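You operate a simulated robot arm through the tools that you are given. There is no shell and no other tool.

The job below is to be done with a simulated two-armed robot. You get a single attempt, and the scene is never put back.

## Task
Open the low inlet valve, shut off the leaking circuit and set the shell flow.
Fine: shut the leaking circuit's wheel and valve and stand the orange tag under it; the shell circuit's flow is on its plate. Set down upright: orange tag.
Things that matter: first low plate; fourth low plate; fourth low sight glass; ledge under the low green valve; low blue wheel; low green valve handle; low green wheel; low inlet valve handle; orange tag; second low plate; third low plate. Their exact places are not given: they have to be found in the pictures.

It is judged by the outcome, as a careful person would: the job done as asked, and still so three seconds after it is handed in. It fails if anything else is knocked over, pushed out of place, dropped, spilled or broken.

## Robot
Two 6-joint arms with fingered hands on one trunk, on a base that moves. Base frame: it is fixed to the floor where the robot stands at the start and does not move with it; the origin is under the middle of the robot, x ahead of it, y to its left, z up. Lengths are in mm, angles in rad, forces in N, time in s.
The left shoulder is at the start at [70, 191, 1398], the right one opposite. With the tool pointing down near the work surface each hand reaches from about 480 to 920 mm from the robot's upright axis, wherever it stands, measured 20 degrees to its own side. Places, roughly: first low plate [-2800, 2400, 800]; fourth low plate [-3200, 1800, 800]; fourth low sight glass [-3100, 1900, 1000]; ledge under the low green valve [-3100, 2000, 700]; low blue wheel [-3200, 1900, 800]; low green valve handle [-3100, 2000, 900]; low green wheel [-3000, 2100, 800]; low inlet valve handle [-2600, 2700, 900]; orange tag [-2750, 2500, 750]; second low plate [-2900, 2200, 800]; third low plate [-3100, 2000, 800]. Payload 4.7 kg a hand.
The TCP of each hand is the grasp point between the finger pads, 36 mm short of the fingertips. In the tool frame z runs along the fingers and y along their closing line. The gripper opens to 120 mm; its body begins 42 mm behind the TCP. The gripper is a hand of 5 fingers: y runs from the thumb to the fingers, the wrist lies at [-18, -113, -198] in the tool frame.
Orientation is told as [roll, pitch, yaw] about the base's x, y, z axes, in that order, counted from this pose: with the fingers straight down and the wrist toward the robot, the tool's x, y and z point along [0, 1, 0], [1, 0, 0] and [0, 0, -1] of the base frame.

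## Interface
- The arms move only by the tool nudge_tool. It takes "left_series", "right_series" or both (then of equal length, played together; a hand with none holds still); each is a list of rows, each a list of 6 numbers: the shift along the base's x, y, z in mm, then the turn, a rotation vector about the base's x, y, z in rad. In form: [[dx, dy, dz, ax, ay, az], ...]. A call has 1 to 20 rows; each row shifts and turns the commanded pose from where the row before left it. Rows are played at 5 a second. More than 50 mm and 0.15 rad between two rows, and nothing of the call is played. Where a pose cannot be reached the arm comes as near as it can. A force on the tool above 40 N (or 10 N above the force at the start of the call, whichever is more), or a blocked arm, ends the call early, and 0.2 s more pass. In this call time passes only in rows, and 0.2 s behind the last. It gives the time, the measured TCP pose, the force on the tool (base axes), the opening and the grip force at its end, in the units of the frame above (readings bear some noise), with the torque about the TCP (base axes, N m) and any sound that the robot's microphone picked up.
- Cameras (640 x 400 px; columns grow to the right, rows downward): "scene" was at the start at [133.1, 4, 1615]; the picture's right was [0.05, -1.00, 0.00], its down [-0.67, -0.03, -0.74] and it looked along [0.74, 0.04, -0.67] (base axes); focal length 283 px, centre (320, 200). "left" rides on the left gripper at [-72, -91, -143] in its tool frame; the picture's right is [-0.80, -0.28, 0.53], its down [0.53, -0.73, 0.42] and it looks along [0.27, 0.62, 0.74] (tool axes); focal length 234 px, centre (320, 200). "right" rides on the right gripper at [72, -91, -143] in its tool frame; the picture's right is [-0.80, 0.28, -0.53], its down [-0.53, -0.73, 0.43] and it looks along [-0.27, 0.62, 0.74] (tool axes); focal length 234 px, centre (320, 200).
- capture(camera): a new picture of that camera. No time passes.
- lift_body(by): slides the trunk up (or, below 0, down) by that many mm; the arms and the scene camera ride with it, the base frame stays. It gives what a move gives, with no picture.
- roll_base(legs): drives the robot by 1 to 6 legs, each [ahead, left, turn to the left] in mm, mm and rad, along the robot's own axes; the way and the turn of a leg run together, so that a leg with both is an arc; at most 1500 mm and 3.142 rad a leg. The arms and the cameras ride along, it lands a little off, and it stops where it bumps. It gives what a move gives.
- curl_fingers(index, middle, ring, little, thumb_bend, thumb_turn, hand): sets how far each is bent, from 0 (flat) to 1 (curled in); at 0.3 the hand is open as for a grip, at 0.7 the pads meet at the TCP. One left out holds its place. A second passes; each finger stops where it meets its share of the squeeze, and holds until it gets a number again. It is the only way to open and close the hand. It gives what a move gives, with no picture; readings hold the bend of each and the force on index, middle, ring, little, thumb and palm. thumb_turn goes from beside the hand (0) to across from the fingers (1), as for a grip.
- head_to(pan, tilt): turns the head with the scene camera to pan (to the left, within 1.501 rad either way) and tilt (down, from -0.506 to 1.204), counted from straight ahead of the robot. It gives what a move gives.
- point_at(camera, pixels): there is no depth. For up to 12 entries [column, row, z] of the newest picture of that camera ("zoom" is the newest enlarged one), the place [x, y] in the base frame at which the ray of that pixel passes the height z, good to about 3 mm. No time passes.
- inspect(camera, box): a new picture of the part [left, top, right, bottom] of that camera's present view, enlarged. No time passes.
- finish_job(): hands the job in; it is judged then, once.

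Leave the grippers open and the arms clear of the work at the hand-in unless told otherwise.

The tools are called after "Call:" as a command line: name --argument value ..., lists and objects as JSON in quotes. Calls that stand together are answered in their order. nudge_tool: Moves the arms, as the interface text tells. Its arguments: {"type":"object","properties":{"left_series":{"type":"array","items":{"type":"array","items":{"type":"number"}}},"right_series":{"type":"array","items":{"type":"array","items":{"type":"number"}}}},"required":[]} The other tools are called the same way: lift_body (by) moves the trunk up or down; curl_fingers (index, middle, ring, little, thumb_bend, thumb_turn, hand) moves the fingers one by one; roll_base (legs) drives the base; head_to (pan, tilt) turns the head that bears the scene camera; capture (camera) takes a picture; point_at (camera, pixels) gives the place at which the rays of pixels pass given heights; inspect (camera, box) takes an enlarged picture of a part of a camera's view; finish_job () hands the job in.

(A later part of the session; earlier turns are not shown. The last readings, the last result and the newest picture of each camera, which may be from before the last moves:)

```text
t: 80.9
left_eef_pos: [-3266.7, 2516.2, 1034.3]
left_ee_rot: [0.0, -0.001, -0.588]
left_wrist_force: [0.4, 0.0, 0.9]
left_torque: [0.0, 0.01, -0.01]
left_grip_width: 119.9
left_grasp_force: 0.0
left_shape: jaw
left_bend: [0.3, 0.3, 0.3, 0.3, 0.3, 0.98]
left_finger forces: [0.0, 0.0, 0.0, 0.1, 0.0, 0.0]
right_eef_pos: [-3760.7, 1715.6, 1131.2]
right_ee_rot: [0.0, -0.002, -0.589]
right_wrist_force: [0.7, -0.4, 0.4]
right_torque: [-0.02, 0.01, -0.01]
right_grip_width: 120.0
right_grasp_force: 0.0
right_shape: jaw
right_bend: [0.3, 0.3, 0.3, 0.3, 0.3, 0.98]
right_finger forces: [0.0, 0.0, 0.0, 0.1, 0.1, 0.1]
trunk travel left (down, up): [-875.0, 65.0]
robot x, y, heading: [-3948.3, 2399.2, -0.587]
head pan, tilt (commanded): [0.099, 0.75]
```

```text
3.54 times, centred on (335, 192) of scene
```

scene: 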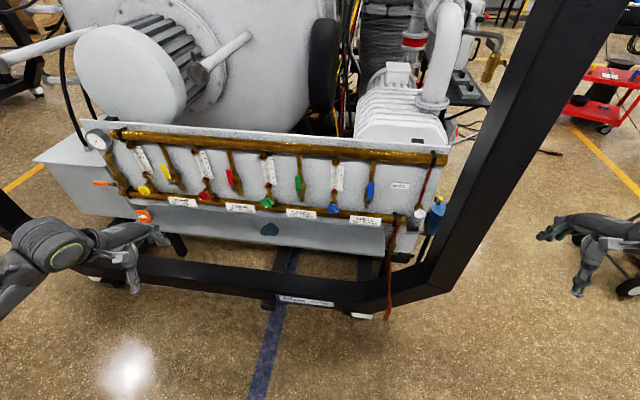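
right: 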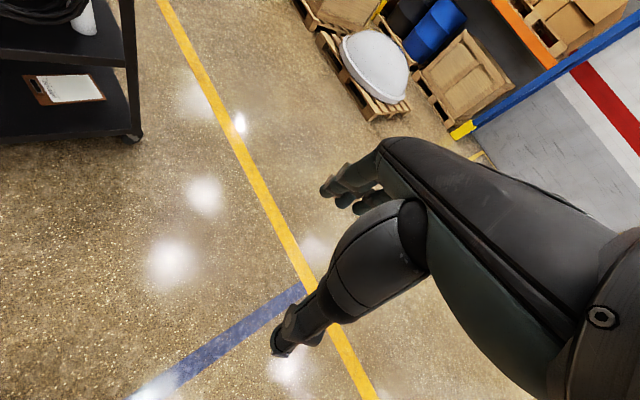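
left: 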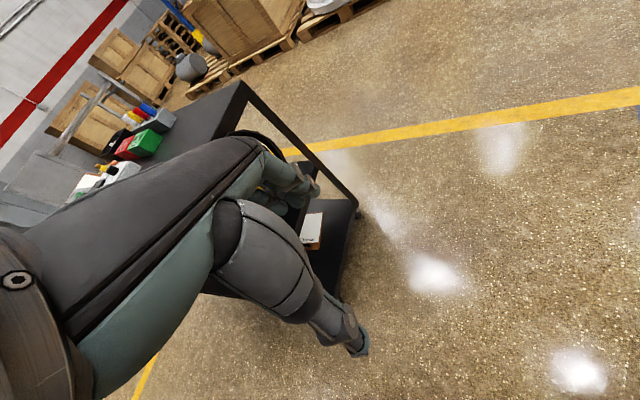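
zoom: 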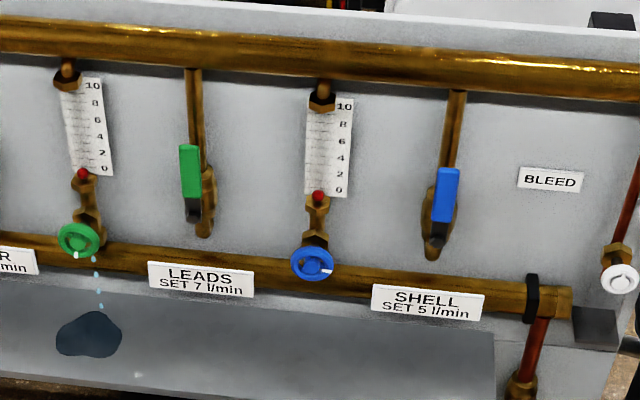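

Plates read: PUMP 4, DOOR 6, LEADS 7 (green, leaking), SHELL 5 (blue). I'll mark key pixels in this zoom at assumed heights, then lower the trunk to triangulate true heights.

Call:
point_at --camera "zoom" --pixels '[[79, 240, 800], [79, 240, 900], [190, 150, 900], [190, 150, 1000], [312, 263, 800], [312, 263, 900], [317, 197, 900], [317, 197, 1000], [190, 268, 800], [428, 300, 800], [192, 218, 900], [447, 172, 900]]'

Call:
capture --camera "scene"

Call:
point_at --camera "scene" --pixels '[[300, 305, 0], [200, 285, 0], [390, 310, 0], [440, 292, 0], [300, 275, 150], [200, 260, 150], [383, 258, 700], [132, 215, 700], [470, 230, 400]]'

```text
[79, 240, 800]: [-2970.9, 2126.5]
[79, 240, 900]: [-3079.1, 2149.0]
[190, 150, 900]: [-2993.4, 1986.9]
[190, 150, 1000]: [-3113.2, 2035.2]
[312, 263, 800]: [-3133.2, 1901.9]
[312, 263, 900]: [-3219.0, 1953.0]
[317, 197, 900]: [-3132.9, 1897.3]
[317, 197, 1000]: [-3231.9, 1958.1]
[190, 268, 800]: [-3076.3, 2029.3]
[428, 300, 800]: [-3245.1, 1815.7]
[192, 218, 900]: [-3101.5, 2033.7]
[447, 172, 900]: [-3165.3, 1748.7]
```

```text
taken
```

scene: 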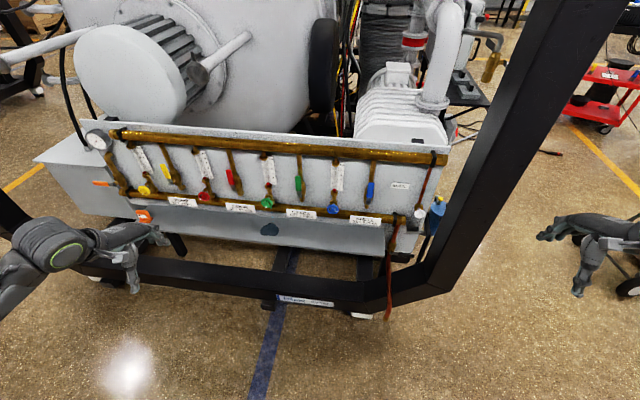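

```text
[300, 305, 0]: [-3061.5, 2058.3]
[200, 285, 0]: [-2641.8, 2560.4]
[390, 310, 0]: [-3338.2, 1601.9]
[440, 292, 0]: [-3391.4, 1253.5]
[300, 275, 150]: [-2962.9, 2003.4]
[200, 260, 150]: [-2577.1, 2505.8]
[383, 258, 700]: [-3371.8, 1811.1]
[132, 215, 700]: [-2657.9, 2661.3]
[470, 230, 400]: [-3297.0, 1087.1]
```

The bottom frame bar is flush under the bank, so nothing sticks out but the ledge. Both hands are ~300 mm clear of the ledge, so I'll lower the trunk 450 mm for a frontal view and triangulation.

Call:
lift_body --by -450

Call:
head_to --pan 0.1 --tilt 0.35

Call:
capture --camera "scene"

```text
refused: -450 is not a number from -400 to 400
```

```text
t: 81.8
left_eef_pos: [-3266.5, 2515.6, 1033.8]
left_ee_rot: [0.001, 0.0, -0.588]
left_wrist_force: [1.1, 0.7, 0.6]
left_torque: [0.02, -0.01, 0.02]
left_grip_width: 119.7
left_grasp_force: 0.0
left_shape: jaw
left_bend: [0.3, 0.3, 0.3, 0.3, 0.3, 0.98]
left_finger forces: [0.1, 0.0, 0.0, 0.1, 0.0, 0.0]
right_eef_pos: [-3759.8, 1714.7, 1131.0]
right_ee_rot: [0.0, -0.002, -0.589]
right_wrist_force: [0.6, -0.1, 0.3]
right_torque: [-0.01, 0.03, -0.01]
right_grip_width: 119.8
right_grasp_force: 0.0
right_shape: jaw
right_bend: [0.3, 0.3, 0.3, 0.3, 0.3, 0.98]
right_finger forces: [0.1, 0.0, 0.0, 0.1, 0.0, 0.0]
trunk travel left (down, up): [-875.0, 65.0]
robot x, y, heading: [-3947.2, 2400.3, -0.59]
head pan, tilt (commanded): [0.099, 0.351]
```

```text
taken
```

scene: 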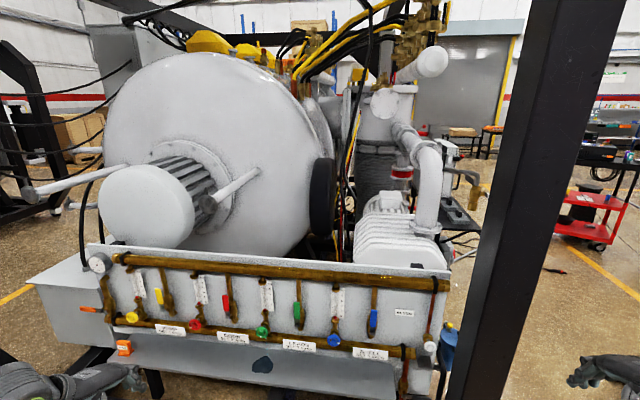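

The limit is 400 mm at a time. I'll lower the trunk by 400 mm and look.

Call:
lift_body --by -400

Call:
head_to --pan 0.1 --tilt 0.4

Call:
capture --camera "scene"

```text
t: 85.6
left_eef_pos: [-3265.8, 2515.3, 633.6]
left_ee_rot: [-0.001, 0.0, -0.59]
left_wrist_force: [0.8, 1.1, 0.9]
left_torque: [-0.03, 0.02, -0.03]
left_grip_width: 119.6
left_grasp_force: 0.1
left_shape: jaw
left_bend: [0.3, 0.3, 0.3, 0.3, 0.3, 0.98]
left_finger forces: [0.1, 0.0, 0.1, 0.0, 0.0, 0.0]
right_eef_pos: [-3759.7, 1715.7, 730.6]
right_ee_rot: [-0.001, -0.002, -0.589]
right_wrist_force: [0.6, -0.3, 0.3]
right_torque: [0.05, 0.01, -0.02]
right_grip_width: 119.8
right_grasp_force: 0.1
right_shape: jaw
right_bend: [0.3, 0.3, 0.3, 0.3, 0.3, 0.98]
right_finger forces: [0.0, 0.1, 0.0, 0.0, 0.0, 0.0]
trunk travel left (down, up): [-475.0, 465.0]
robot x, y, heading: [-3944.6, 2396.0, -0.586]
head pan, tilt (commanded): [0.099, 0.351]
```

```text
t: 86.2
left_eef_pos: [-3267.0, 2516.3, 632.9]
left_ee_rot: [0.0, 0.001, -0.588]
left_wrist_force: [-0.1, 0.4, 0.8]
left_torque: [-0.02, -0.01, 0.02]
left_grip_width: 119.9
left_grasp_force: 0.1
left_shape: jaw
left_bend: [0.3, 0.3, 0.3, 0.3, 0.3, 0.98]
left_finger forces: [0.0, 0.0, 0.0, 0.1, 0.0, 0.1]
right_eef_pos: [-3761.7, 1715.2, 731.5]
right_ee_rot: [0.001, -0.002, -0.589]
right_wrist_force: [0.5, -0.3, -0.8]
right_torque: [0.01, -0.02, 0.0]
right_grip_width: 119.7
right_grasp_force: 0.1
right_shape: jaw
right_bend: [0.3, 0.3, 0.3, 0.3, 0.3, 0.98]
right_finger forces: [0.0, 0.1, 0.1, 0.0, 0.0, 0.0]
trunk travel left (down, up): [-475.0, 465.0]
robot x, y, heading: [-3946.2, 2398.2, -0.596]
head pan, tilt (commanded): [0.099, 0.4]
```

```text
taken
```

scene: 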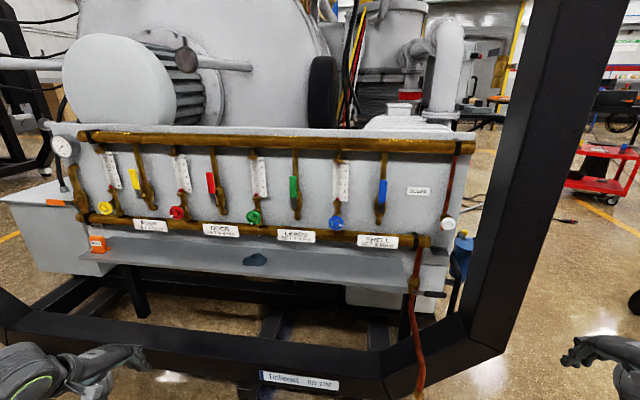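

Good frontal view. I'll zoom in on the right half, then the left half, and take rays for the same features.

Call:
inspect --camera "scene" --box '[235, 140, 425, 260]'

```text
3.33 times, centred on (330, 200) of scene
```

zoom: 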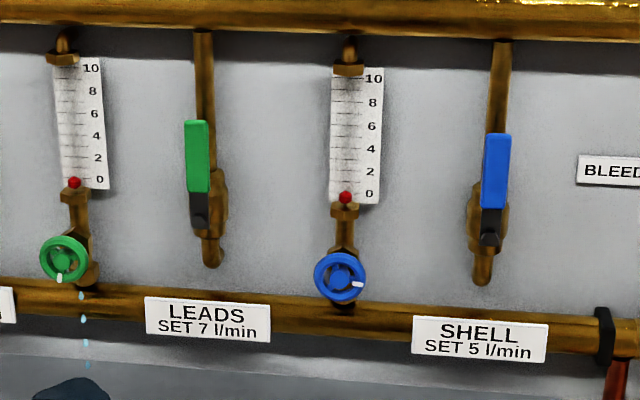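

Taking rays for the same features in this lower view.

Call:
point_at --camera "zoom" --pixels '[[64, 258, 800], [64, 258, 900], [197, 122, 900], [197, 122, 1000], [340, 277, 800], [340, 277, 900], [345, 197, 900], [345, 197, 1000], [207, 320, 800], [480, 338, 800], [200, 218, 900], [497, 135, 900]]'

```text
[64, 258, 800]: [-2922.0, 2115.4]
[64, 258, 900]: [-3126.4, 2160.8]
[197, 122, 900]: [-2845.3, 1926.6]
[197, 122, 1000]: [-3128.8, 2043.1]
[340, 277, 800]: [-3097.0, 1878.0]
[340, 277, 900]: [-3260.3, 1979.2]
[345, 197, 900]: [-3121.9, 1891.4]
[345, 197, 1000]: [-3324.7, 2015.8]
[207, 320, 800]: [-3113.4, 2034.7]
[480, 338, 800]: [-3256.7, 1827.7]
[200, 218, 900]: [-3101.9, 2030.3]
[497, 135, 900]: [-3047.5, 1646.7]
```

Triangulated: green wheel ≈ [-3026, 2138, 851], blue wheel ≈ [-3173, 1925, 847], green lever from pivot [-3102, 2032, 900] up to z≈990. Now the left half.

Call:
inspect --camera "scene" --box '[35, 140, 225, 260]'

Call:
point_at --camera "zoom" --pixels '[[60, 207, 850], [60, 207, 950], [150, 205, 850], [150, 205, 950], [215, 340, 700], [215, 340, 800], [215, 320, 700], [215, 320, 800], [232, 228, 800], [232, 228, 900]]'

```text
3.33 times, centred on (130, 200) of scene
```

zoom: 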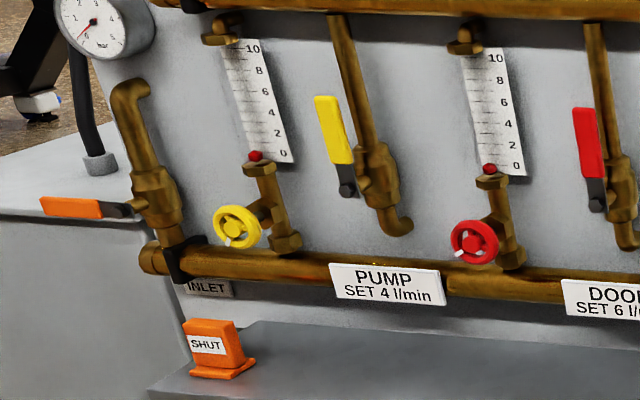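

```text
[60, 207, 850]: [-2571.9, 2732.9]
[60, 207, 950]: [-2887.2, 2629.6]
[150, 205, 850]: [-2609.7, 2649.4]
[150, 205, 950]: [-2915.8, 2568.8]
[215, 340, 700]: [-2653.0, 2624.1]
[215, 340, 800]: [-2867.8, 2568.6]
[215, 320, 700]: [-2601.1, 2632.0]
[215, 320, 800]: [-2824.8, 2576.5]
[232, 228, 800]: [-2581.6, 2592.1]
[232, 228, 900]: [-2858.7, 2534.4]
```

Now I understand the layout. I'll turn the left hand so its fingers point at the bank (rotation about −t by 90°), raising it to z≈865, staying ~200 mm clear of the ledge.

Call:
nudge_tool --left_series '[[7.4, -5.1, 21, -0.0811, -0.1175, 0], [7.4, -5.1, 21, -0.0811, -0.1175, 0], [7.4, -5.1, 21, -0.0811, -0.1175, 0], [7.4, -5.1, 21, -0.0811, -0.1175, 0], [7.4, -5.1, 21, -0.0811, -0.1175, 0], [7.4, -5.1, 21, -0.0811, -0.1175, 0], [7.4, -5.1, 21, -0.0811, -0.1175, 0], [7.4, -5.1, 21, -0.0811, -0.1175, 0], [7.4, -5.1, 21, -0.0811, -0.1175, 0], [7.4, -5.1, 21, -0.0811, -0.1175, 0], [7.4, -5.1, 21, -0.0811, -0.1175, 0]]'

Call:
head_to --pan 0.5 --tilt 0.5

Call:
capture --camera "scene"

Call:
capture --camera "left"

```text
t: 88.6
left_eef_pos: [-3183.9, 2460.2, 863.5]
left_ee_rot: [-1.508, -1.553, 0.902]
left_wrist_force: [0.1, -1.0, 0.4]
left_torque: [-0.03, 0.03, 0.0]
left_grip_width: 119.9
left_grasp_force: 0.1
left_shape: jaw
left_bend: [0.3, 0.3, 0.3, 0.3, 0.3, 0.98]
left_finger forces: [0.1, 0.0, 0.1, 0.0, 0.0, 0.0]
right_eef_pos: [-3760.2, 1714.1, 729.7]
right_ee_rot: [0.0, 0.0, -0.588]
right_wrist_force: [0.0, -0.6, 0.4]
right_torque: [-0.01, -0.02, 0.0]
right_grip_width: 120.0
right_grasp_force: 0.1
right_shape: jaw
right_bend: [0.3, 0.3, 0.3, 0.3, 0.3, 0.98]
right_finger forces: [0.1, 0.0, 0.1, 0.1, 0.0, 0.0]
trunk travel left (down, up): [-475.0, 465.0]
robot x, y, heading: [-3946.1, 2397.1, -0.591]
head pan, tilt (commanded): [0.099, 0.4]
```

```text
t: 89.5
left_eef_pos: [-3184.4, 2460.7, 863.8]
left_ee_rot: [-1.478, -1.553, 0.872]
left_wrist_force: [-0.7, 0.2, -1.3]
left_torque: [0.01, 0.0, 0.0]
left_grip_width: 119.7
left_grasp_force: 0.1
left_shape: jaw
left_bend: [0.3, 0.3, 0.3, 0.3, 0.3, 0.98]
left_finger forces: [0.0, 0.0, 0.0, 0.0, 0.1, 0.0]
right_eef_pos: [-3760.3, 1715.4, 731.3]
right_ee_rot: [0.001, -0.001, -0.589]
right_wrist_force: [-0.4, -0.1, 0.2]
right_torque: [0.03, 0.02, 0.02]
right_grip_width: 119.9
right_grasp_force: 0.2
right_shape: jaw
right_bend: [0.3, 0.3, 0.3, 0.3, 0.3, 0.98]
right_finger forces: [0.0, 0.0, 0.0, 0.1, 0.1, 0.0]
trunk travel left (down, up): [-475.0, 465.0]
robot x, y, heading: [-3946.5, 2399.0, -0.589]
head pan, tilt (commanded): [0.499, 0.499]
```

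```text
taken
```

scene: 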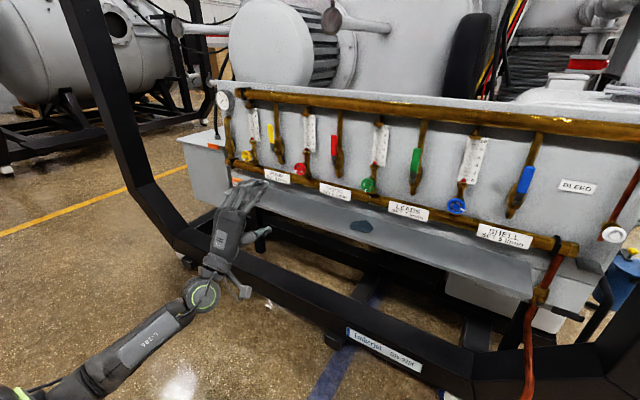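

```text
taken
```

left: 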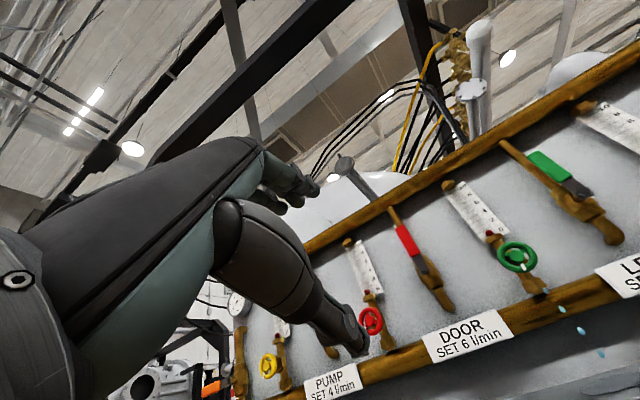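

The hand now points at the bank; its camera also sees PUMP/DOOR plates and wheels. I'll slide the base 700 mm left so the left arm lines up with the inlet lever and the tag.

Call:
roll_base --legs '[[0, 700, 0]]'

Call:
head_to --pan 0.3 --tilt 0.4

Call:
capture --camera "scene"

Call:
capture --camera "left"

```text
t: 93.3
left_eef_pos: [-2795.4, 3030.5, 864.1]
left_ee_rot: [-1.543, -1.554, 0.927]
left_wrist_force: [-0.3, 0.0, -0.1]
left_torque: [-0.02, -0.02, -0.03]
left_grip_width: 119.8
left_grasp_force: 0.1
left_shape: jaw
left_bend: [0.3, 0.3, 0.3, 0.3, 0.3, 0.98]
left_finger forces: [0.1, 0.1, 0.0, 0.1, 0.0, 0.1]
right_eef_pos: [-3378.0, 2289.1, 731.4]
right_ee_rot: [0.0, -0.002, -0.596]
right_wrist_force: [0.7, -0.4, -0.3]
right_torque: [-0.02, -0.01, 0.0]
right_grip_width: 120.1
right_grasp_force: 0.0
right_shape: jaw
right_bend: [0.3, 0.3, 0.3, 0.3, 0.3, 0.98]
right_finger forces: [0.0, 0.1, 0.0, 0.0, 0.1, 0.0]
trunk travel left (down, up): [-475.0, 465.0]
robot x, y, heading: [-3559.0, 2972.8, -0.597]
head pan, tilt (commanded): [0.499, 0.499]
```

```text
t: 94.0
left_eef_pos: [-2796.1, 3030.4, 864.4]
left_ee_rot: [-1.532, -1.554, 0.918]
left_wrist_force: [0.7, 0.2, -0.3]
left_torque: [0.0, -0.02, 0.0]
left_grip_width: 119.6
left_grasp_force: 0.2
left_shape: jaw
left_bend: [0.3, 0.3, 0.3, 0.3, 0.3, 0.98]
left_finger forces: [0.1, 0.1, 0.0, 0.0, 0.0, 0.0]
right_eef_pos: [-3378.9, 2289.6, 731.2]
right_ee_rot: [-0.002, -0.001, -0.597]
right_wrist_force: [0.1, -0.5, 0.0]
right_torque: [0.0, -0.06, 0.0]
right_grip_width: 119.9
right_grasp_force: 0.0
right_shape: jaw
right_bend: [0.3, 0.3, 0.3, 0.3, 0.3, 0.98]
right_finger forces: [0.0, 0.1, 0.0, 0.0, 0.0, 0.0]
trunk travel left (down, up): [-475.0, 465.0]
robot x, y, heading: [-3554.4, 2972.9, -0.594]
head pan, tilt (commanded): [0.3, 0.4]
```

```text
taken
```

scene: 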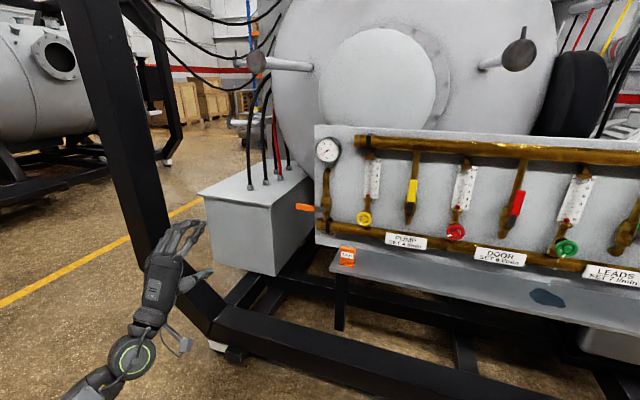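

```text
taken
```

left: 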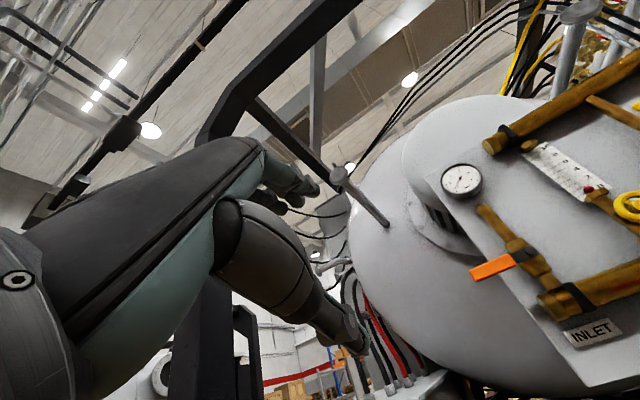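

Now I face the inlet. I'll zoom on the inlet lever and tag for exact pixels.

Call:
inspect --camera "scene" --box '[280, 170, 400, 280]'

```text
3.64 times, centred on (340, 225) of scene
```

zoom: 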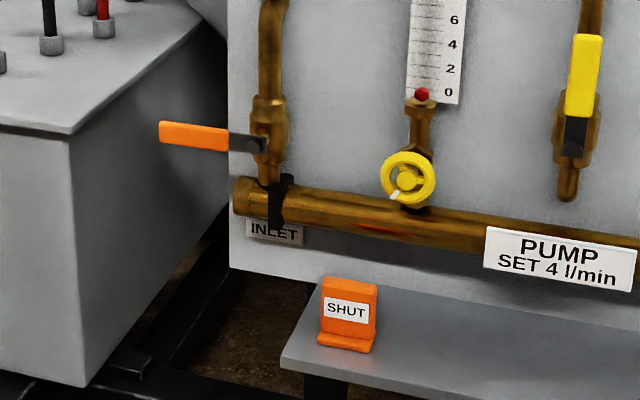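

Taking rays for lever end, pivot, tag corners, ledge corners, yellow wheel.

Call:
point_at --camera "zoom" --pixels '[[162, 135, 850], [162, 135, 900], [262, 146, 850], [262, 146, 900], [320, 345, 700], [370, 352, 700], [322, 278, 750], [376, 285, 750], [282, 362, 700], [318, 285, 700], [408, 178, 850], [228, 140, 870]]'

```text
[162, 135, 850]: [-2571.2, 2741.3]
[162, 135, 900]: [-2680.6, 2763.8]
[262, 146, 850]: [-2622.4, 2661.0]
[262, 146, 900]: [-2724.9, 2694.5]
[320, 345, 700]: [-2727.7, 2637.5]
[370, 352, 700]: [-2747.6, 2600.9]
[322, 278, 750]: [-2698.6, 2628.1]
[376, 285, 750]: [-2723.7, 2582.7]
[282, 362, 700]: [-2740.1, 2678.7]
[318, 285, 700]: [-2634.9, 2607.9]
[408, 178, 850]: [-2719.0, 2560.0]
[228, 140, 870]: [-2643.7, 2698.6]
```

I'll raise the trunk 300 mm for a second viewpoint to triangulate the tag and ledge heights.

Call:
lift_body --by 300

Call:
head_to --pan 0.3 --tilt 0.65

Call:
inspect --camera "scene" --box '[280, 140, 400, 250]'

```text
t: 97.0
left_eef_pos: [-2795.7, 3030.3, 1164.3]
left_ee_rot: [-1.533, -1.553, 0.918]
left_wrist_force: [-0.5, -0.4, -0.3]
left_torque: [0.01, 0.03, 0.02]
left_grip_width: 119.8
left_grasp_force: 0.1
left_shape: jaw
left_bend: [0.3, 0.3, 0.3, 0.3, 0.3, 0.98]
left_finger forces: [0.0, 0.0, 0.0, 0.0, 0.0, 0.1]
right_eef_pos: [-3377.8, 2290.3, 1028.8]
right_ee_rot: [0.0, -0.001, -0.596]
right_wrist_force: [0.3, 0.1, -0.7]
right_torque: [-0.03, 0.01, -0.01]
right_grip_width: 119.7
right_grasp_force: 0.1
right_shape: jaw
right_bend: [0.3, 0.3, 0.3, 0.3, 0.3, 0.98]
right_finger forces: [0.0, 0.0, 0.0, 0.0, 0.1, 0.1]
trunk travel left (down, up): [-775.0, 165.0]
robot x, y, heading: [-3561.4, 2975.0, -0.596]
head pan, tilt (commanded): [0.3, 0.4]
```

```text
t: 97.8
left_eef_pos: [-2796.7, 3030.8, 1165.9]
left_ee_rot: [-1.539, -1.554, 0.927]
left_wrist_force: [0.1, 0.7, -0.2]
left_torque: [-0.04, 0.01, 0.02]
left_grip_width: 119.7
left_grasp_force: 0.0
left_shape: jaw
left_bend: [0.3, 0.3, 0.3, 0.3, 0.3, 0.98]
left_finger forces: [0.1, 0.0, 0.0, 0.1, 0.1, 0.0]
right_eef_pos: [-3378.3, 2290.7, 1030.8]
right_ee_rot: [-0.001, -0.002, -0.596]
right_wrist_force: [0.1, 0.3, 0.2]
right_torque: [0.01, 0.0, 0.0]
right_grip_width: 119.8
right_grasp_force: 0.1
right_shape: jaw
right_bend: [0.3, 0.3, 0.3, 0.3, 0.3, 0.98]
right_finger forces: [0.1, 0.1, 0.0, 0.0, 0.0, 0.1]
trunk travel left (down, up): [-775.0, 165.0]
robot x, y, heading: [-3559.4, 2972.2, -0.597]
head pan, tilt (commanded): [0.3, 0.649]
```

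```text
3.64 times, centred on (340, 195) of scene
```

zoom: 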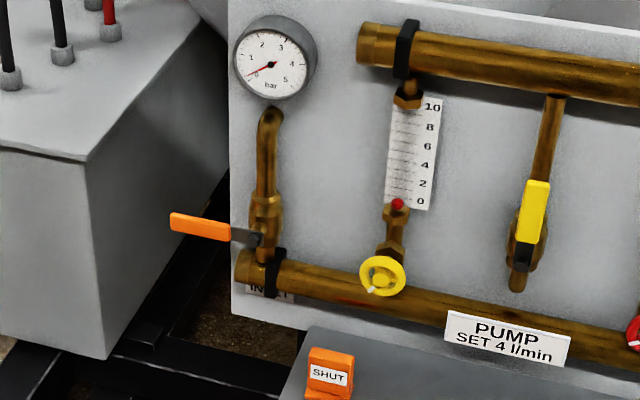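

The gauge reads 0 bar (shut). I'll take rays here for the lever, then zoom lower for the tag.

Call:
point_at --camera "zoom" --pixels '[[171, 223, 850], [171, 223, 900], [262, 240, 850], [262, 240, 900], [383, 276, 850], [228, 231, 870]]'

Call:
inspect --camera "scene" --box '[290, 190, 390, 280]'

```text
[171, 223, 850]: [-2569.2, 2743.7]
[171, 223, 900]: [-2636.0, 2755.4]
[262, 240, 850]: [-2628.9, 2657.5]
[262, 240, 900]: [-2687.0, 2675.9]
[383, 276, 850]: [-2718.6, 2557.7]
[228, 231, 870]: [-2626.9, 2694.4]
```

```text
4.44 times, centred on (340, 235) of scene
```

zoom: 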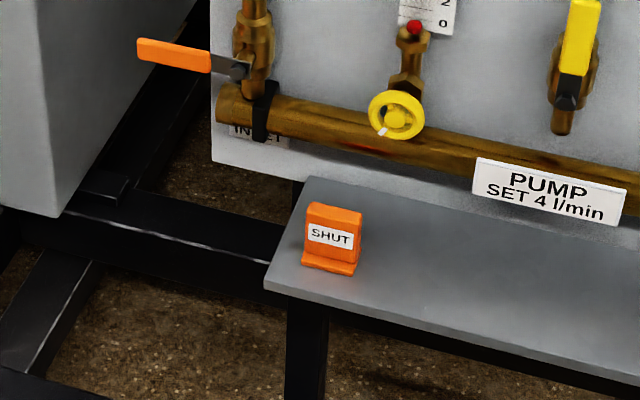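

Now rays for tag, ledge and panel corner in this enlarged upper view.

Call:
point_at --camera "zoom" --pixels '[[303, 265, 700], [303, 265, 750], [353, 276, 700], [308, 204, 750], [308, 204, 800], [361, 214, 750], [264, 285, 700], [264, 285, 750], [308, 178, 700], [212, 163, 750], [212, 163, 800], [138, 47, 850]]'

```text
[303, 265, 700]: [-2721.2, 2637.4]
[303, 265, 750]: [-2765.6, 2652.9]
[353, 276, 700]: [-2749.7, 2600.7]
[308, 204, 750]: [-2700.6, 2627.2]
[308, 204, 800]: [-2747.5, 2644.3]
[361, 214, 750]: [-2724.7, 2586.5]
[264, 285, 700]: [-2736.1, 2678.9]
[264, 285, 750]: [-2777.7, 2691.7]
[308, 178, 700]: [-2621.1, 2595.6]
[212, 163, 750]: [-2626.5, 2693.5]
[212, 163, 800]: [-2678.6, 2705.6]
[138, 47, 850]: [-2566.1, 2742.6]
```

Ledge top z≈697 (n 3641–3785), tag about 48 mm wide and 55 mm tall. Before acting, I want to know the hand's shape: I'll set the left index to a pointing beak (index+thumb closed, the others curled) and look at it.

Call:
curl_fingers --hand "left" --index 0.3 --middle 1.0 --ring 1.0 --little 1.0 --thumb_bend 0.7

Call:
head_to --pan 0.75 --tilt 0.35

Call:
capture --camera "scene"

Call:
capture --camera "left"

```text
t: 98.8
left_eef_pos: [-2796.8, 3030.8, 1164.8]
left_ee_rot: [-1.538, -1.554, 0.925]
left_wrist_force: [0.2, -1.0, -0.1]
left_torque: [-0.02, -0.03, -0.02]
left_grip_width: 63.7
left_grasp_force: 0.0
left_shape: fingers
left_bend: [0.3, 1.0, 1.0, 1.0, 0.7, 0.98]
left_finger forces: [0.1, 0.0, 0.0, 0.0, 0.0, 0.0]
right_eef_pos: [-3378.2, 2290.3, 1030.4]
right_ee_rot: [0.0, -0.002, -0.594]
right_wrist_force: [0.1, 0.0, -0.2]
right_torque: [-0.03, 0.04, 0.01]
right_grip_width: 119.8
right_grasp_force: 0.1
right_shape: jaw
right_bend: [0.3, 0.3, 0.3, 0.3, 0.3, 0.98]
right_finger forces: [0.0, 0.0, 0.0, 0.0, 0.0, 0.0]
trunk travel left (down, up): [-775.0, 165.0]
robot x, y, heading: [-3561.2, 2974.8, -0.596]
head pan, tilt (commanded): [0.3, 0.649]
```

```text
t: 99.7
left_eef_pos: [-2795.8, 3030.4, 1165.1]
left_ee_rot: [-1.537, -1.552, 0.924]
left_wrist_force: [0.0, -0.4, 0.1]
left_torque: [0.0, -0.03, -0.01]
left_grip_width: 64.0
left_grasp_force: 0.1
left_shape: fingers
left_bend: [0.3, 1.0, 1.0, 1.0, 0.7, 0.98]
left_finger forces: [0.1, 0.0, 0.1, 0.1, 0.1, 0.1]
right_eef_pos: [-3378.8, 2289.6, 1031.0]
right_ee_rot: [0.0, -0.002, -0.595]
right_wrist_force: [-0.7, -0.1, -0.6]
right_torque: [0.04, -0.02, -0.01]
right_grip_width: 119.8
right_grasp_force: 0.1
right_shape: jaw
right_bend: [0.3, 0.3, 0.3, 0.3, 0.3, 0.98]
right_finger forces: [0.0, 0.0, 0.0, 0.1, 0.0, 0.1]
trunk travel left (down, up): [-775.0, 165.0]
robot x, y, heading: [-3562.3, 2972.0, -0.597]
head pan, tilt (commanded): [0.75, 0.351]
```

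```text
taken
```

scene: 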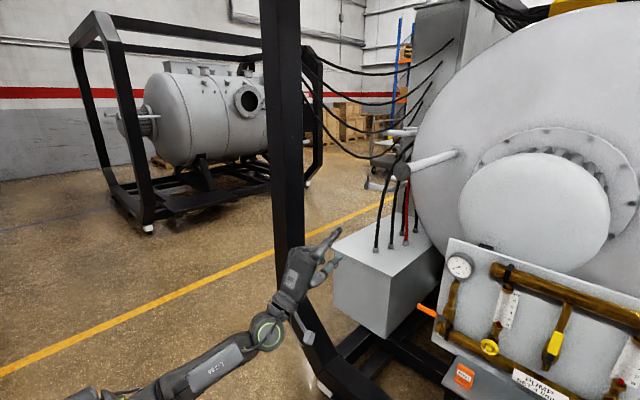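

```text
taken
```

left: 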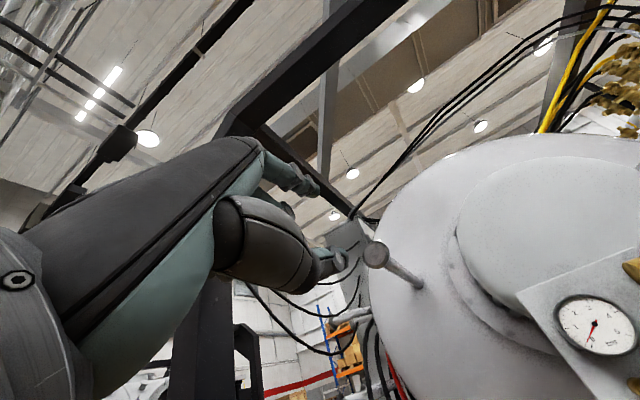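

Zooming on the hand.

Call:
inspect --camera "scene" --box '[260, 215, 360, 335]'

```text
3.33 times, centred on (310, 275) of scene
```

zoom: 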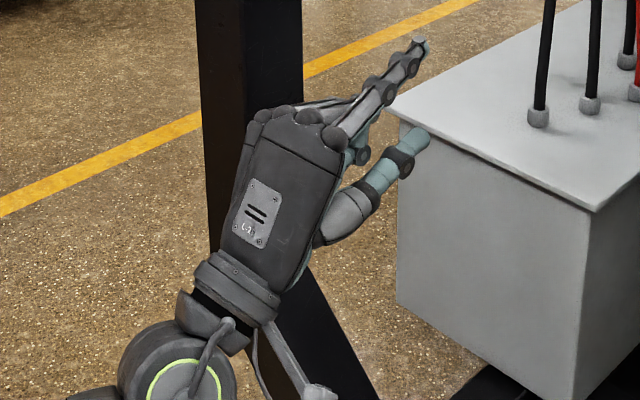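

The hand's index lies on its right side (−t), thumb below. My plan for levers and wheels is a pinch (thumb + index/middle) and a turn of the hand about the bank's normal. I'll lower the trunk back by 300 mm, open index, middle and thumb, and test the 90° clockwise hand roll here in free space.

Call:
lift_body --by -300

Call:
curl_fingers --hand "left" --index 0.35 --middle 0.35 --ring 1.0 --little 1.0 --thumb_bend 0.35

Call:
nudge_tool --left_series '[[-11.6, -16.3, 0, 0, 0, 0], [-11.6, -16.3, 0, 0, 0, 0], [-11.6, -16.3, 0, 0, 0, 0], [-11.6, -16.3, 0, 0, 0, 0], [0, 0, 0, 0.1161, -0.0831, 0], [0, 0, 0, 0.1161, -0.0831, 0], [0, 0, 0, 0.1161, -0.0831, 0], [0, 0, 0, 0.1161, -0.0831, 0], [0, 0, 0, 0.1161, -0.0831, 0], [0, 0, 0, 0.1161, -0.0831, 0], [0, 0, 0, 0.1161, -0.0831, 0], [0, 0, 0, 0.1161, -0.0831, 0], [0, 0, 0, 0.1161, -0.0831, 0], [0, 0, 0, 0.1161, -0.0831, 0], [0, 0, 0, 0.1161, -0.0831, 0]]'

Call:
capture --camera "scene"

```text
t: 102.7
left_eef_pos: [-2795.8, 3029.8, 865.3]
left_ee_rot: [-1.546, -1.554, 0.933]
left_wrist_force: [-0.8, -0.3, 0.6]
left_torque: [-0.02, -0.01, 0.06]
left_grip_width: 63.9
left_grasp_force: 0.0
left_shape: fingers
left_bend: [0.3, 1.0, 1.0, 1.0, 0.7, 0.98]
left_finger forces: [0.0, 0.0, 0.1, 0.0, 0.1, 0.0]
right_eef_pos: [-3378.6, 2289.4, 731.1]
right_ee_rot: [0.0, 0.0, -0.595]
right_wrist_force: [0.6, -0.7, 0.0]
right_torque: [0.04, -0.01, -0.02]
right_grip_width: 119.9
right_grasp_force: 0.0
right_shape: jaw
right_bend: [0.3, 0.3, 0.3, 0.3, 0.3, 0.98]
right_finger forces: [0.0, 0.0, 0.1, 0.0, 0.1, 0.0]
trunk travel left (down, up): [-475.0, 465.0]
robot x, y, heading: [-3557.8, 2974.9, -0.598]
head pan, tilt (commanded): [0.75, 0.351]
```

```text
t: 103.7
left_eef_pos: [-2796.3, 3030.5, 864.6]
left_ee_rot: [-1.537, -1.554, 0.925]
left_wrist_force: [1.0, -0.5, -0.3]
left_torque: [0.02, 0.0, 0.04]
left_grip_width: 107.7
left_grasp_force: 0.0
left_shape: fingers
left_bend: [0.35, 0.35, 1.0, 1.0, 0.35, 0.98]
left_finger forces: [0.0, 0.1, 0.0, 0.0, 0.0, 0.0]
right_eef_pos: [-3378.5, 2290.0, 730.3]
right_ee_rot: [0.001, -0.001, -0.595]
right_wrist_force: [-0.7, -0.7, -0.2]
right_torque: [0.01, -0.02, 0.01]
right_grip_width: 119.6
right_grasp_force: 0.1
right_shape: jaw
right_bend: [0.3, 0.3, 0.3, 0.3, 0.3, 0.98]
right_finger forces: [0.0, 0.0, 0.1, 0.0, 0.0, 0.0]
trunk travel left (down, up): [-475.0, 465.0]
robot x, y, heading: [-3559.5, 2974.1, -0.596]
head pan, tilt (commanded): [0.75, 0.351]
```

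```text
t: 106.9
left_eef_pos: [-2840.7, 3012.8, 918.8]
left_ee_rot: [1.593, -0.068, -2.157]
left_wrist_force: [0.2, -0.7, 0.2]
left_torque: [-0.01, -0.03, -0.03]
left_grip_width: 107.8
left_grasp_force: 0.1
left_shape: fingers
left_bend: [0.35, 0.35, 1.0, 1.0, 0.35, 0.98]
left_finger forces: [0.0, 0.0, 0.0, 0.0, 0.1, 0.0]
left hand out of reach, approached as far as the arm can: row 10, 11, 12, 13, 14, 15
right_eef_pos: [-3379.0, 2288.7, 730.9]
right_ee_rot: [0.001, 0.001, -0.596]
right_wrist_force: [-0.1, 0.9, -0.4]
right_torque: [-0.02, 0.02, 0.03]
right_grip_width: 119.8
right_grasp_force: 0.0
right_shape: jaw
right_bend: [0.3, 0.3, 0.3, 0.3, 0.3, 0.98]
right_finger forces: [0.1, 0.0, 0.1, 0.0, 0.1, 0.0]
trunk travel left (down, up): [-475.0, 465.0]
robot x, y, heading: [-3556.5, 2976.8, -0.598]
head pan, tilt (commanded): [0.75, 0.351]
```

```text
taken
```

scene: 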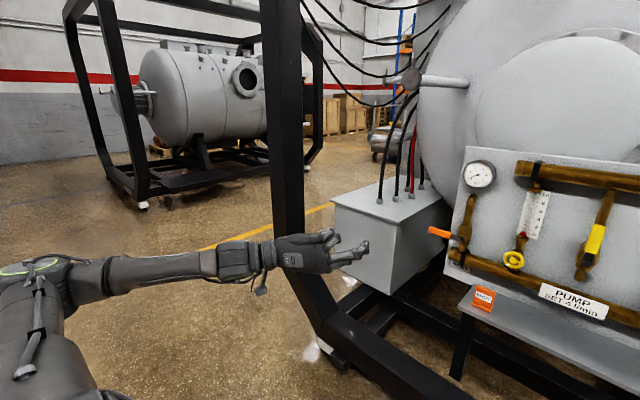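

The roll was reached but with the position off at the end (too close to the body). Further forward it should be better; I'll move the rolled hand 180 mm toward the bank (still ~150 mm clear of anything) and check.

Call:
nudge_tool --left_series '[[36.6, -26.2, 0, 0, 0, 0], [36.6, -26.2, 0, 0, 0, 0], [36.6, -26.2, 0, 0, 0, 0], [36.6, -26.2, 0, 0, 0, 0]]'

Call:
capture --camera "scene"

Call:
capture --camera "left"

```text
t: 107.9
left_eef_pos: [-2796.2, 3016.9, 1013.9]
left_ee_rot: [1.579, -0.017, -2.189]
left_wrist_force: [0.0, 0.0, -0.5]
left_torque: [0.0, -0.01, 0.0]
left_grip_width: 107.9
left_grasp_force: 0.0
left_shape: fingers
left_bend: [0.35, 0.35, 1.0, 1.0, 0.35, 0.98]
left_finger forces: [0.1, 0.0, 0.1, 0.1, 0.0, 0.0]
left hand out of reach, approached as far as the arm can: row 1, 2, 3, 4
right_eef_pos: [-3379.5, 2290.4, 730.8]
right_ee_rot: [-0.001, -0.002, -0.596]
right_wrist_force: [-0.2, -0.4, 0.9]
right_torque: [-0.03, 0.01, 0.02]
right_grip_width: 119.9
right_grasp_force: 0.0
right_shape: jaw
right_bend: [0.3, 0.3, 0.3, 0.3, 0.3, 0.98]
right_finger forces: [0.0, 0.0, 0.0, 0.0, 0.0, 0.0]
trunk travel left (down, up): [-475.0, 465.0]
robot x, y, heading: [-3560.6, 2972.6, -0.6]
head pan, tilt (commanded): [0.75, 0.351]
```

```text
taken
```

scene: 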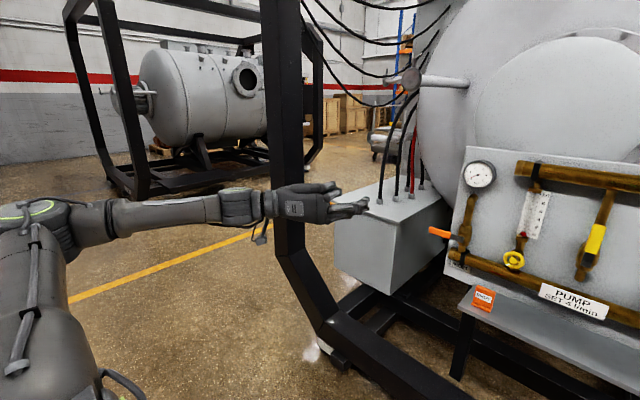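

```text
taken
```

left: 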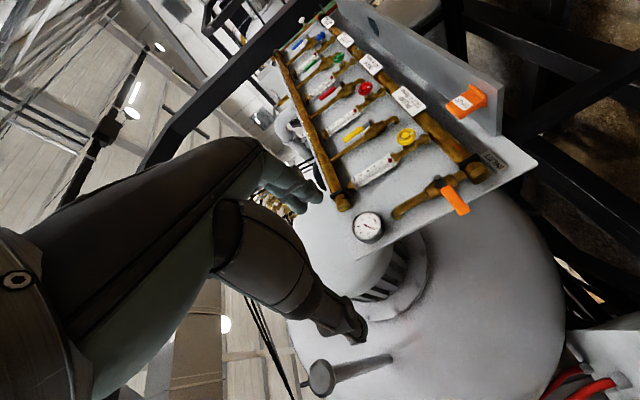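

The rolled pose runs into the arm's limits (the hand drifts up instead of forward). I'll undo: back off and roll back to fingers-up.

Call:
nudge_tool --left_series '[[-36.6, 26.2, 0, 0, 0, 0], [-36.6, 26.2, 0, 0, 0, 0], [-36.6, 26.2, 0, 0, 0, 0], [-36.6, 26.2, 0, 0, 0, 0], [0, 0, 0, -0.1161, 0.0831, 0], [0, 0, 0, -0.1161, 0.0831, 0], [0, 0, 0, -0.1161, 0.0831, 0], [0, 0, 0, -0.1161, 0.0831, 0], [0, 0, 0, -0.1161, 0.0831, 0], [0, 0, 0, -0.1161, 0.0831, 0], [0, 0, 0, -0.1161, 0.0831, 0], [0, 0, 0, -0.1161, 0.0831, 0], [0, 0, 0, -0.1161, 0.0831, 0], [0, 0, 0, -0.1161, 0.0831, 0], [0, 0, 0, -0.1161, 0.0831, 0]]'

Call:
capture --camera "scene"

```text
t: 111.1
left_eef_pos: [-2825.4, 3018.7, 994.7]
left_ee_rot: [-1.509, -1.551, 0.895]
left_wrist_force: [-1.0, 0.9, -0.3]
left_torque: [-0.01, 0.03, -0.02]
left_grip_width: 108.0
left_grasp_force: 0.1
left_shape: fingers
left_bend: [0.35, 0.35, 1.0, 1.0, 0.35, 0.98]
left_finger forces: [0.0, 0.0, 0.1, 0.0, 0.0, 0.1]
left hand out of reach, approached as far as the arm can: row 1, 2, 3, 4
right_eef_pos: [-3379.4, 2289.9, 731.1]
right_ee_rot: [0.0, 0.0, -0.595]
right_wrist_force: [-1.0, 0.3, -0.9]
right_torque: [0.02, -0.02, 0.03]
right_grip_width: 119.9
right_grasp_force: 0.0
right_shape: jaw
right_bend: [0.3, 0.3, 0.3, 0.3, 0.3, 0.98]
right_finger forces: [0.1, 0.1, 0.0, 0.0, 0.0, 0.1]
trunk travel left (down, up): [-475.0, 465.0]
robot x, y, heading: [-3558.9, 2974.1, -0.6]
head pan, tilt (commanded): [0.75, 0.351]
```

```text
taken
```

scene: 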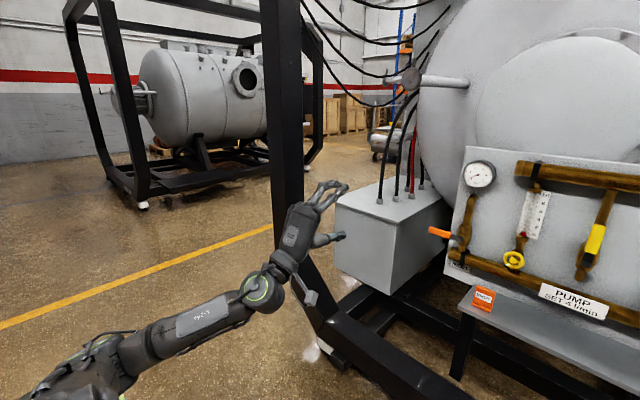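

Undoing worked. The right hand's natural roll range (fingers up → fingers right) suits all the turns here, so I'll use the right hand. I'll slide the base 450 mm left so the inlet lever is in front of the right arm.

Call:
roll_base --legs '[[0, 450, 0]]'

Call:
head_to --pan -0.2 --tilt 0.45

Call:
capture --camera "scene"

```text
t: 113.8
left_eef_pos: [-2574.1, 3388.0, 994.2]
left_ee_rot: [-1.544, -1.553, 0.929]
left_wrist_force: [0.5, -0.5, -0.2]
left_torque: [-0.04, 0.02, -0.01]
left_grip_width: 108.1
left_grasp_force: 0.1
left_shape: fingers
left_bend: [0.35, 0.35, 1.0, 1.0, 0.35, 0.98]
left_finger forces: [0.0, 0.0, 0.0, 0.0, 0.0, 0.1]
right_eef_pos: [-3127.3, 2659.7, 730.9]
right_ee_rot: [-0.001, -0.001, -0.596]
right_wrist_force: [0.2, -0.1, 0.3]
right_torque: [-0.01, 0.0, 0.01]
right_grip_width: 119.7
right_grasp_force: 0.1
right_shape: jaw
right_bend: [0.3, 0.3, 0.3, 0.3, 0.3, 0.98]
right_finger forces: [0.0, 0.0, 0.0, 0.1, 0.1, 0.1]
trunk travel left (down, up): [-475.0, 465.0]
robot x, y, heading: [-3308.5, 3345.5, -0.602]
head pan, tilt (commanded): [0.75, 0.351]
```

```text
t: 115.0
left_eef_pos: [-2574.7, 3388.3, 993.0]
left_ee_rot: [-1.543, -1.553, 0.928]
left_wrist_force: [-0.3, 0.0, 0.2]
left_torque: [-0.02, -0.03, 0.01]
left_grip_width: 107.9
left_grasp_force: 0.1
left_shape: fingers
left_bend: [0.35, 0.35, 1.0, 1.0, 0.35, 0.98]
left_finger forces: [0.1, 0.1, 0.0, 0.0, 0.0, 0.1]
right_eef_pos: [-3126.9, 2660.4, 730.9]
right_ee_rot: [0.002, -0.001, -0.597]
right_wrist_force: [-0.4, 0.0, -0.6]
right_torque: [0.03, 0.0, -0.02]
right_grip_width: 120.0
right_grasp_force: 0.2
right_shape: jaw
right_bend: [0.3, 0.3, 0.3, 0.3, 0.3, 0.98]
right_finger forces: [0.0, 0.1, 0.0, 0.1, 0.0, 0.0]
trunk travel left (down, up): [-475.0, 465.0]
robot x, y, heading: [-3303.8, 3346.6, -0.6]
head pan, tilt (commanded): [-0.201, 0.45]
```

```text
taken
```

scene: 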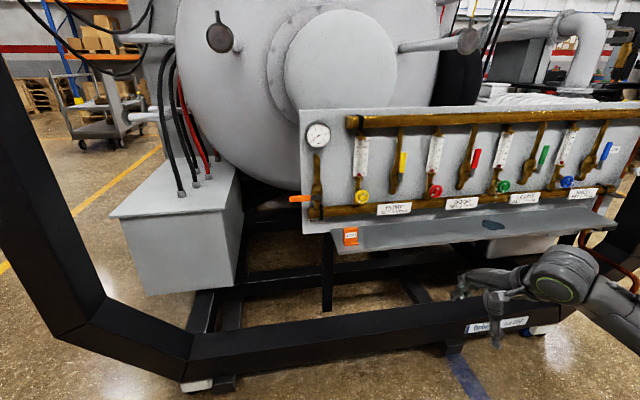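

I'll zoom on the lever for a third ray set.

Call:
inspect --camera "scene" --box '[275, 115, 375, 255]'

```text
2.86 times, centred on (325, 185) of scene
```

zoom: 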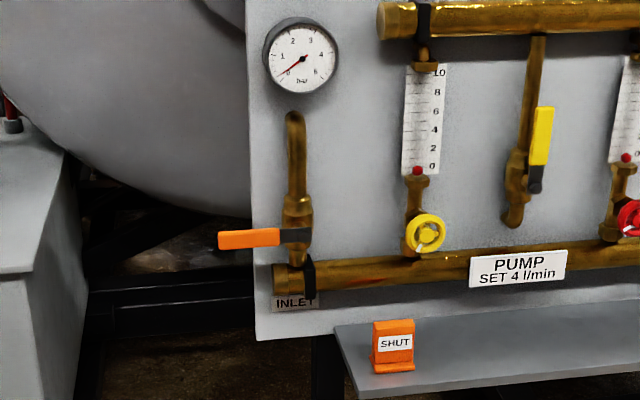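

Rays from this viewpoint.

Call:
point_at --camera "zoom" --pixels '[[220, 240, 850], [220, 240, 900], [280, 237, 850], [280, 237, 900], [308, 235, 850], [308, 235, 900], [427, 233, 850], [375, 373, 700], [415, 370, 700], [374, 324, 750], [414, 320, 750], [357, 398, 700]]'

```text
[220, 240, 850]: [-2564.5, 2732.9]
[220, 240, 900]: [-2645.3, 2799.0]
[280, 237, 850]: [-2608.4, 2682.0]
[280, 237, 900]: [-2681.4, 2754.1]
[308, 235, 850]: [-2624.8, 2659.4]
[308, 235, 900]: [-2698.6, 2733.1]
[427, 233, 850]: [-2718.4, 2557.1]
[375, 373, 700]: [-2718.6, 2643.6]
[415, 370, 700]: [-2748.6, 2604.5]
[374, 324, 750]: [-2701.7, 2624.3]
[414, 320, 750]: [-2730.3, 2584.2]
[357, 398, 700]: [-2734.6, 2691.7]
```

Lever: pivot t≈634, end t≈731, z≈850, standing ~40 mm off the panel. Now I'll turn the right hand to point at the bank and bring it to about 300 mm in front of the lever.

Call:
nudge_tool --right_series '[[27.7, 21.5, 12.2, -0.0831, -0.1161, -0.002], [27.7, 21.5, 12.2, -0.0831, -0.1161, -0.002], [27.7, 21.5, 12.2, -0.0831, -0.1161, -0.002], [27.7, 21.5, 12.2, -0.0831, -0.1161, -0.002], [27.7, 21.5, 12.2, -0.0831, -0.1161, -0.002], [27.7, 21.5, 12.2, -0.0831, -0.1161, -0.002], [27.7, 21.5, 12.2, -0.0831, -0.1161, -0.002], [27.7, 21.5, 12.2, -0.0831, -0.1161, -0.002], [27.7, 21.5, 12.2, -0.0831, -0.1161, -0.002], [27.7, 21.5, 12.2, -0.0831, -0.1161, -0.002], [27.7, 21.5, 12.2, -0.0831, -0.1161, -0.002]]'

Call:
capture --camera "scene"

Call:
capture --camera "right"

```text
t: 117.2
left_eef_pos: [-2574.0, 3387.8, 993.4]
left_ee_rot: [-1.537, -1.552, 0.923]
left_wrist_force: [-0.1, 0.6, -0.7]
left_torque: [0.04, 0.01, 0.0]
left_grip_width: 107.6
left_grasp_force: 0.0
left_shape: fingers
left_bend: [0.35, 0.35, 1.0, 1.0, 0.35, 0.98]
left_finger forces: [0.1, 0.0, 0.0, 0.1, 0.1, 0.0]
right_eef_pos: [-2877.1, 2829.5, 834.9]
right_ee_rot: [-0.869, -1.329, 0.204]
right_wrist_force: [0.9, 0.1, 1.1]
right_torque: [-0.04, 0.04, 0.04]
right_grip_width: 120.1
right_grasp_force: 0.0
right_shape: jaw
right_bend: [0.3, 0.3, 0.3, 0.3, 0.3, 0.97]
right_finger forces: [0.1, 0.1, 0.1, 0.1, 0.0, 0.0]
right hand out of reach, approached as far as the arm can: row 11
trunk travel left (down, up): [-475.0, 465.0]
robot x, y, heading: [-3308.7, 3344.3, -0.591]
head pan, tilt (commanded): [-0.201, 0.45]
stopped in row 11 (right hand): the arm was blocked; the commanded pose is now the measured one
```

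```text
taken
```

scene: 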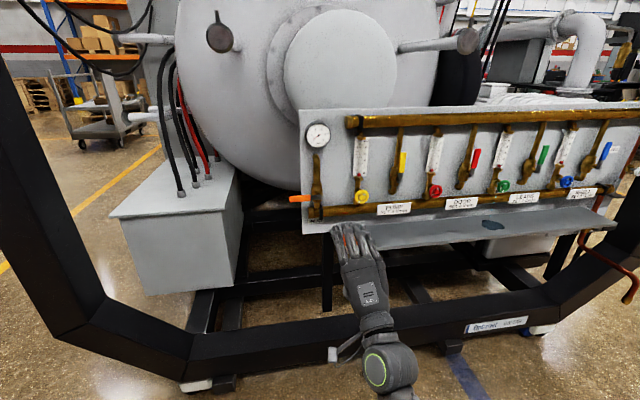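

```text
taken
```

right: 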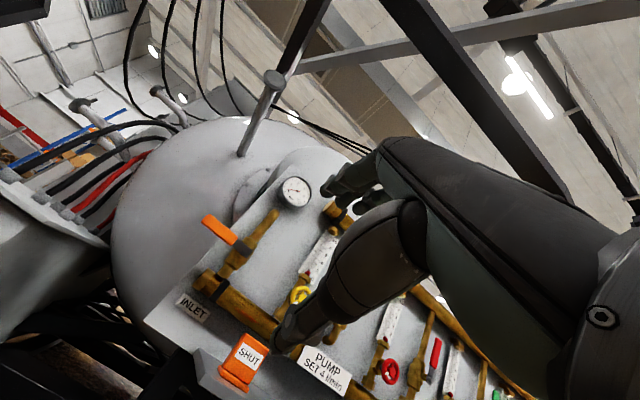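

The hand nearly got there (blocked at row 11, probably the elbow near the body). I'll move it 100 mm forward, away from the trunk, then finish the pitch.

Call:
nudge_tool --right_series '[[32.5, -23.3, 0, 0, 0, 0], [32.5, -23.3, 0, 0, 0, 0], [8.1, -5.8, 0, -0.0582, -0.0813, 0], [8.1, -5.8, 0, -0.0582, -0.0813, 0]]'

```text
t: 118.2
left_eef_pos: [-2575.2, 3388.5, 993.6]
left_ee_rot: [-1.527, -1.554, 0.913]
left_wrist_force: [-0.4, 0.6, 0.1]
left_torque: [0.03, 0.0, 0.0]
left_grip_width: 108.2
left_grasp_force: 0.1
left_shape: fingers
left_bend: [0.35, 0.35, 1.0, 1.0, 0.35, 0.98]
left_finger forces: [0.0, 0.1, 0.0, 0.0, 0.0, 0.1]
right_eef_pos: [-2811.8, 2769.5, 830.4]
right_ee_rot: [-0.853, -1.388, 0.156]
right_wrist_force: [-0.8, 0.4, 0.1]
right_torque: [-0.08, 0.01, -0.03]
right_grip_width: 119.9
right_grasp_force: 0.0
right_shape: jaw
right_bend: [0.3, 0.3, 0.3, 0.3, 0.3, 0.98]
right_finger forces: [0.1, 0.0, 0.0, 0.1, 0.0, 0.0]
right hand out of reach, approached as far as the arm can: row 3, 4
trunk travel left (down, up): [-475.0, 465.0]
robot x, y, heading: [-3306.8, 3343.4, -0.597]
head pan, tilt (commanded): [-0.201, 0.45]
```

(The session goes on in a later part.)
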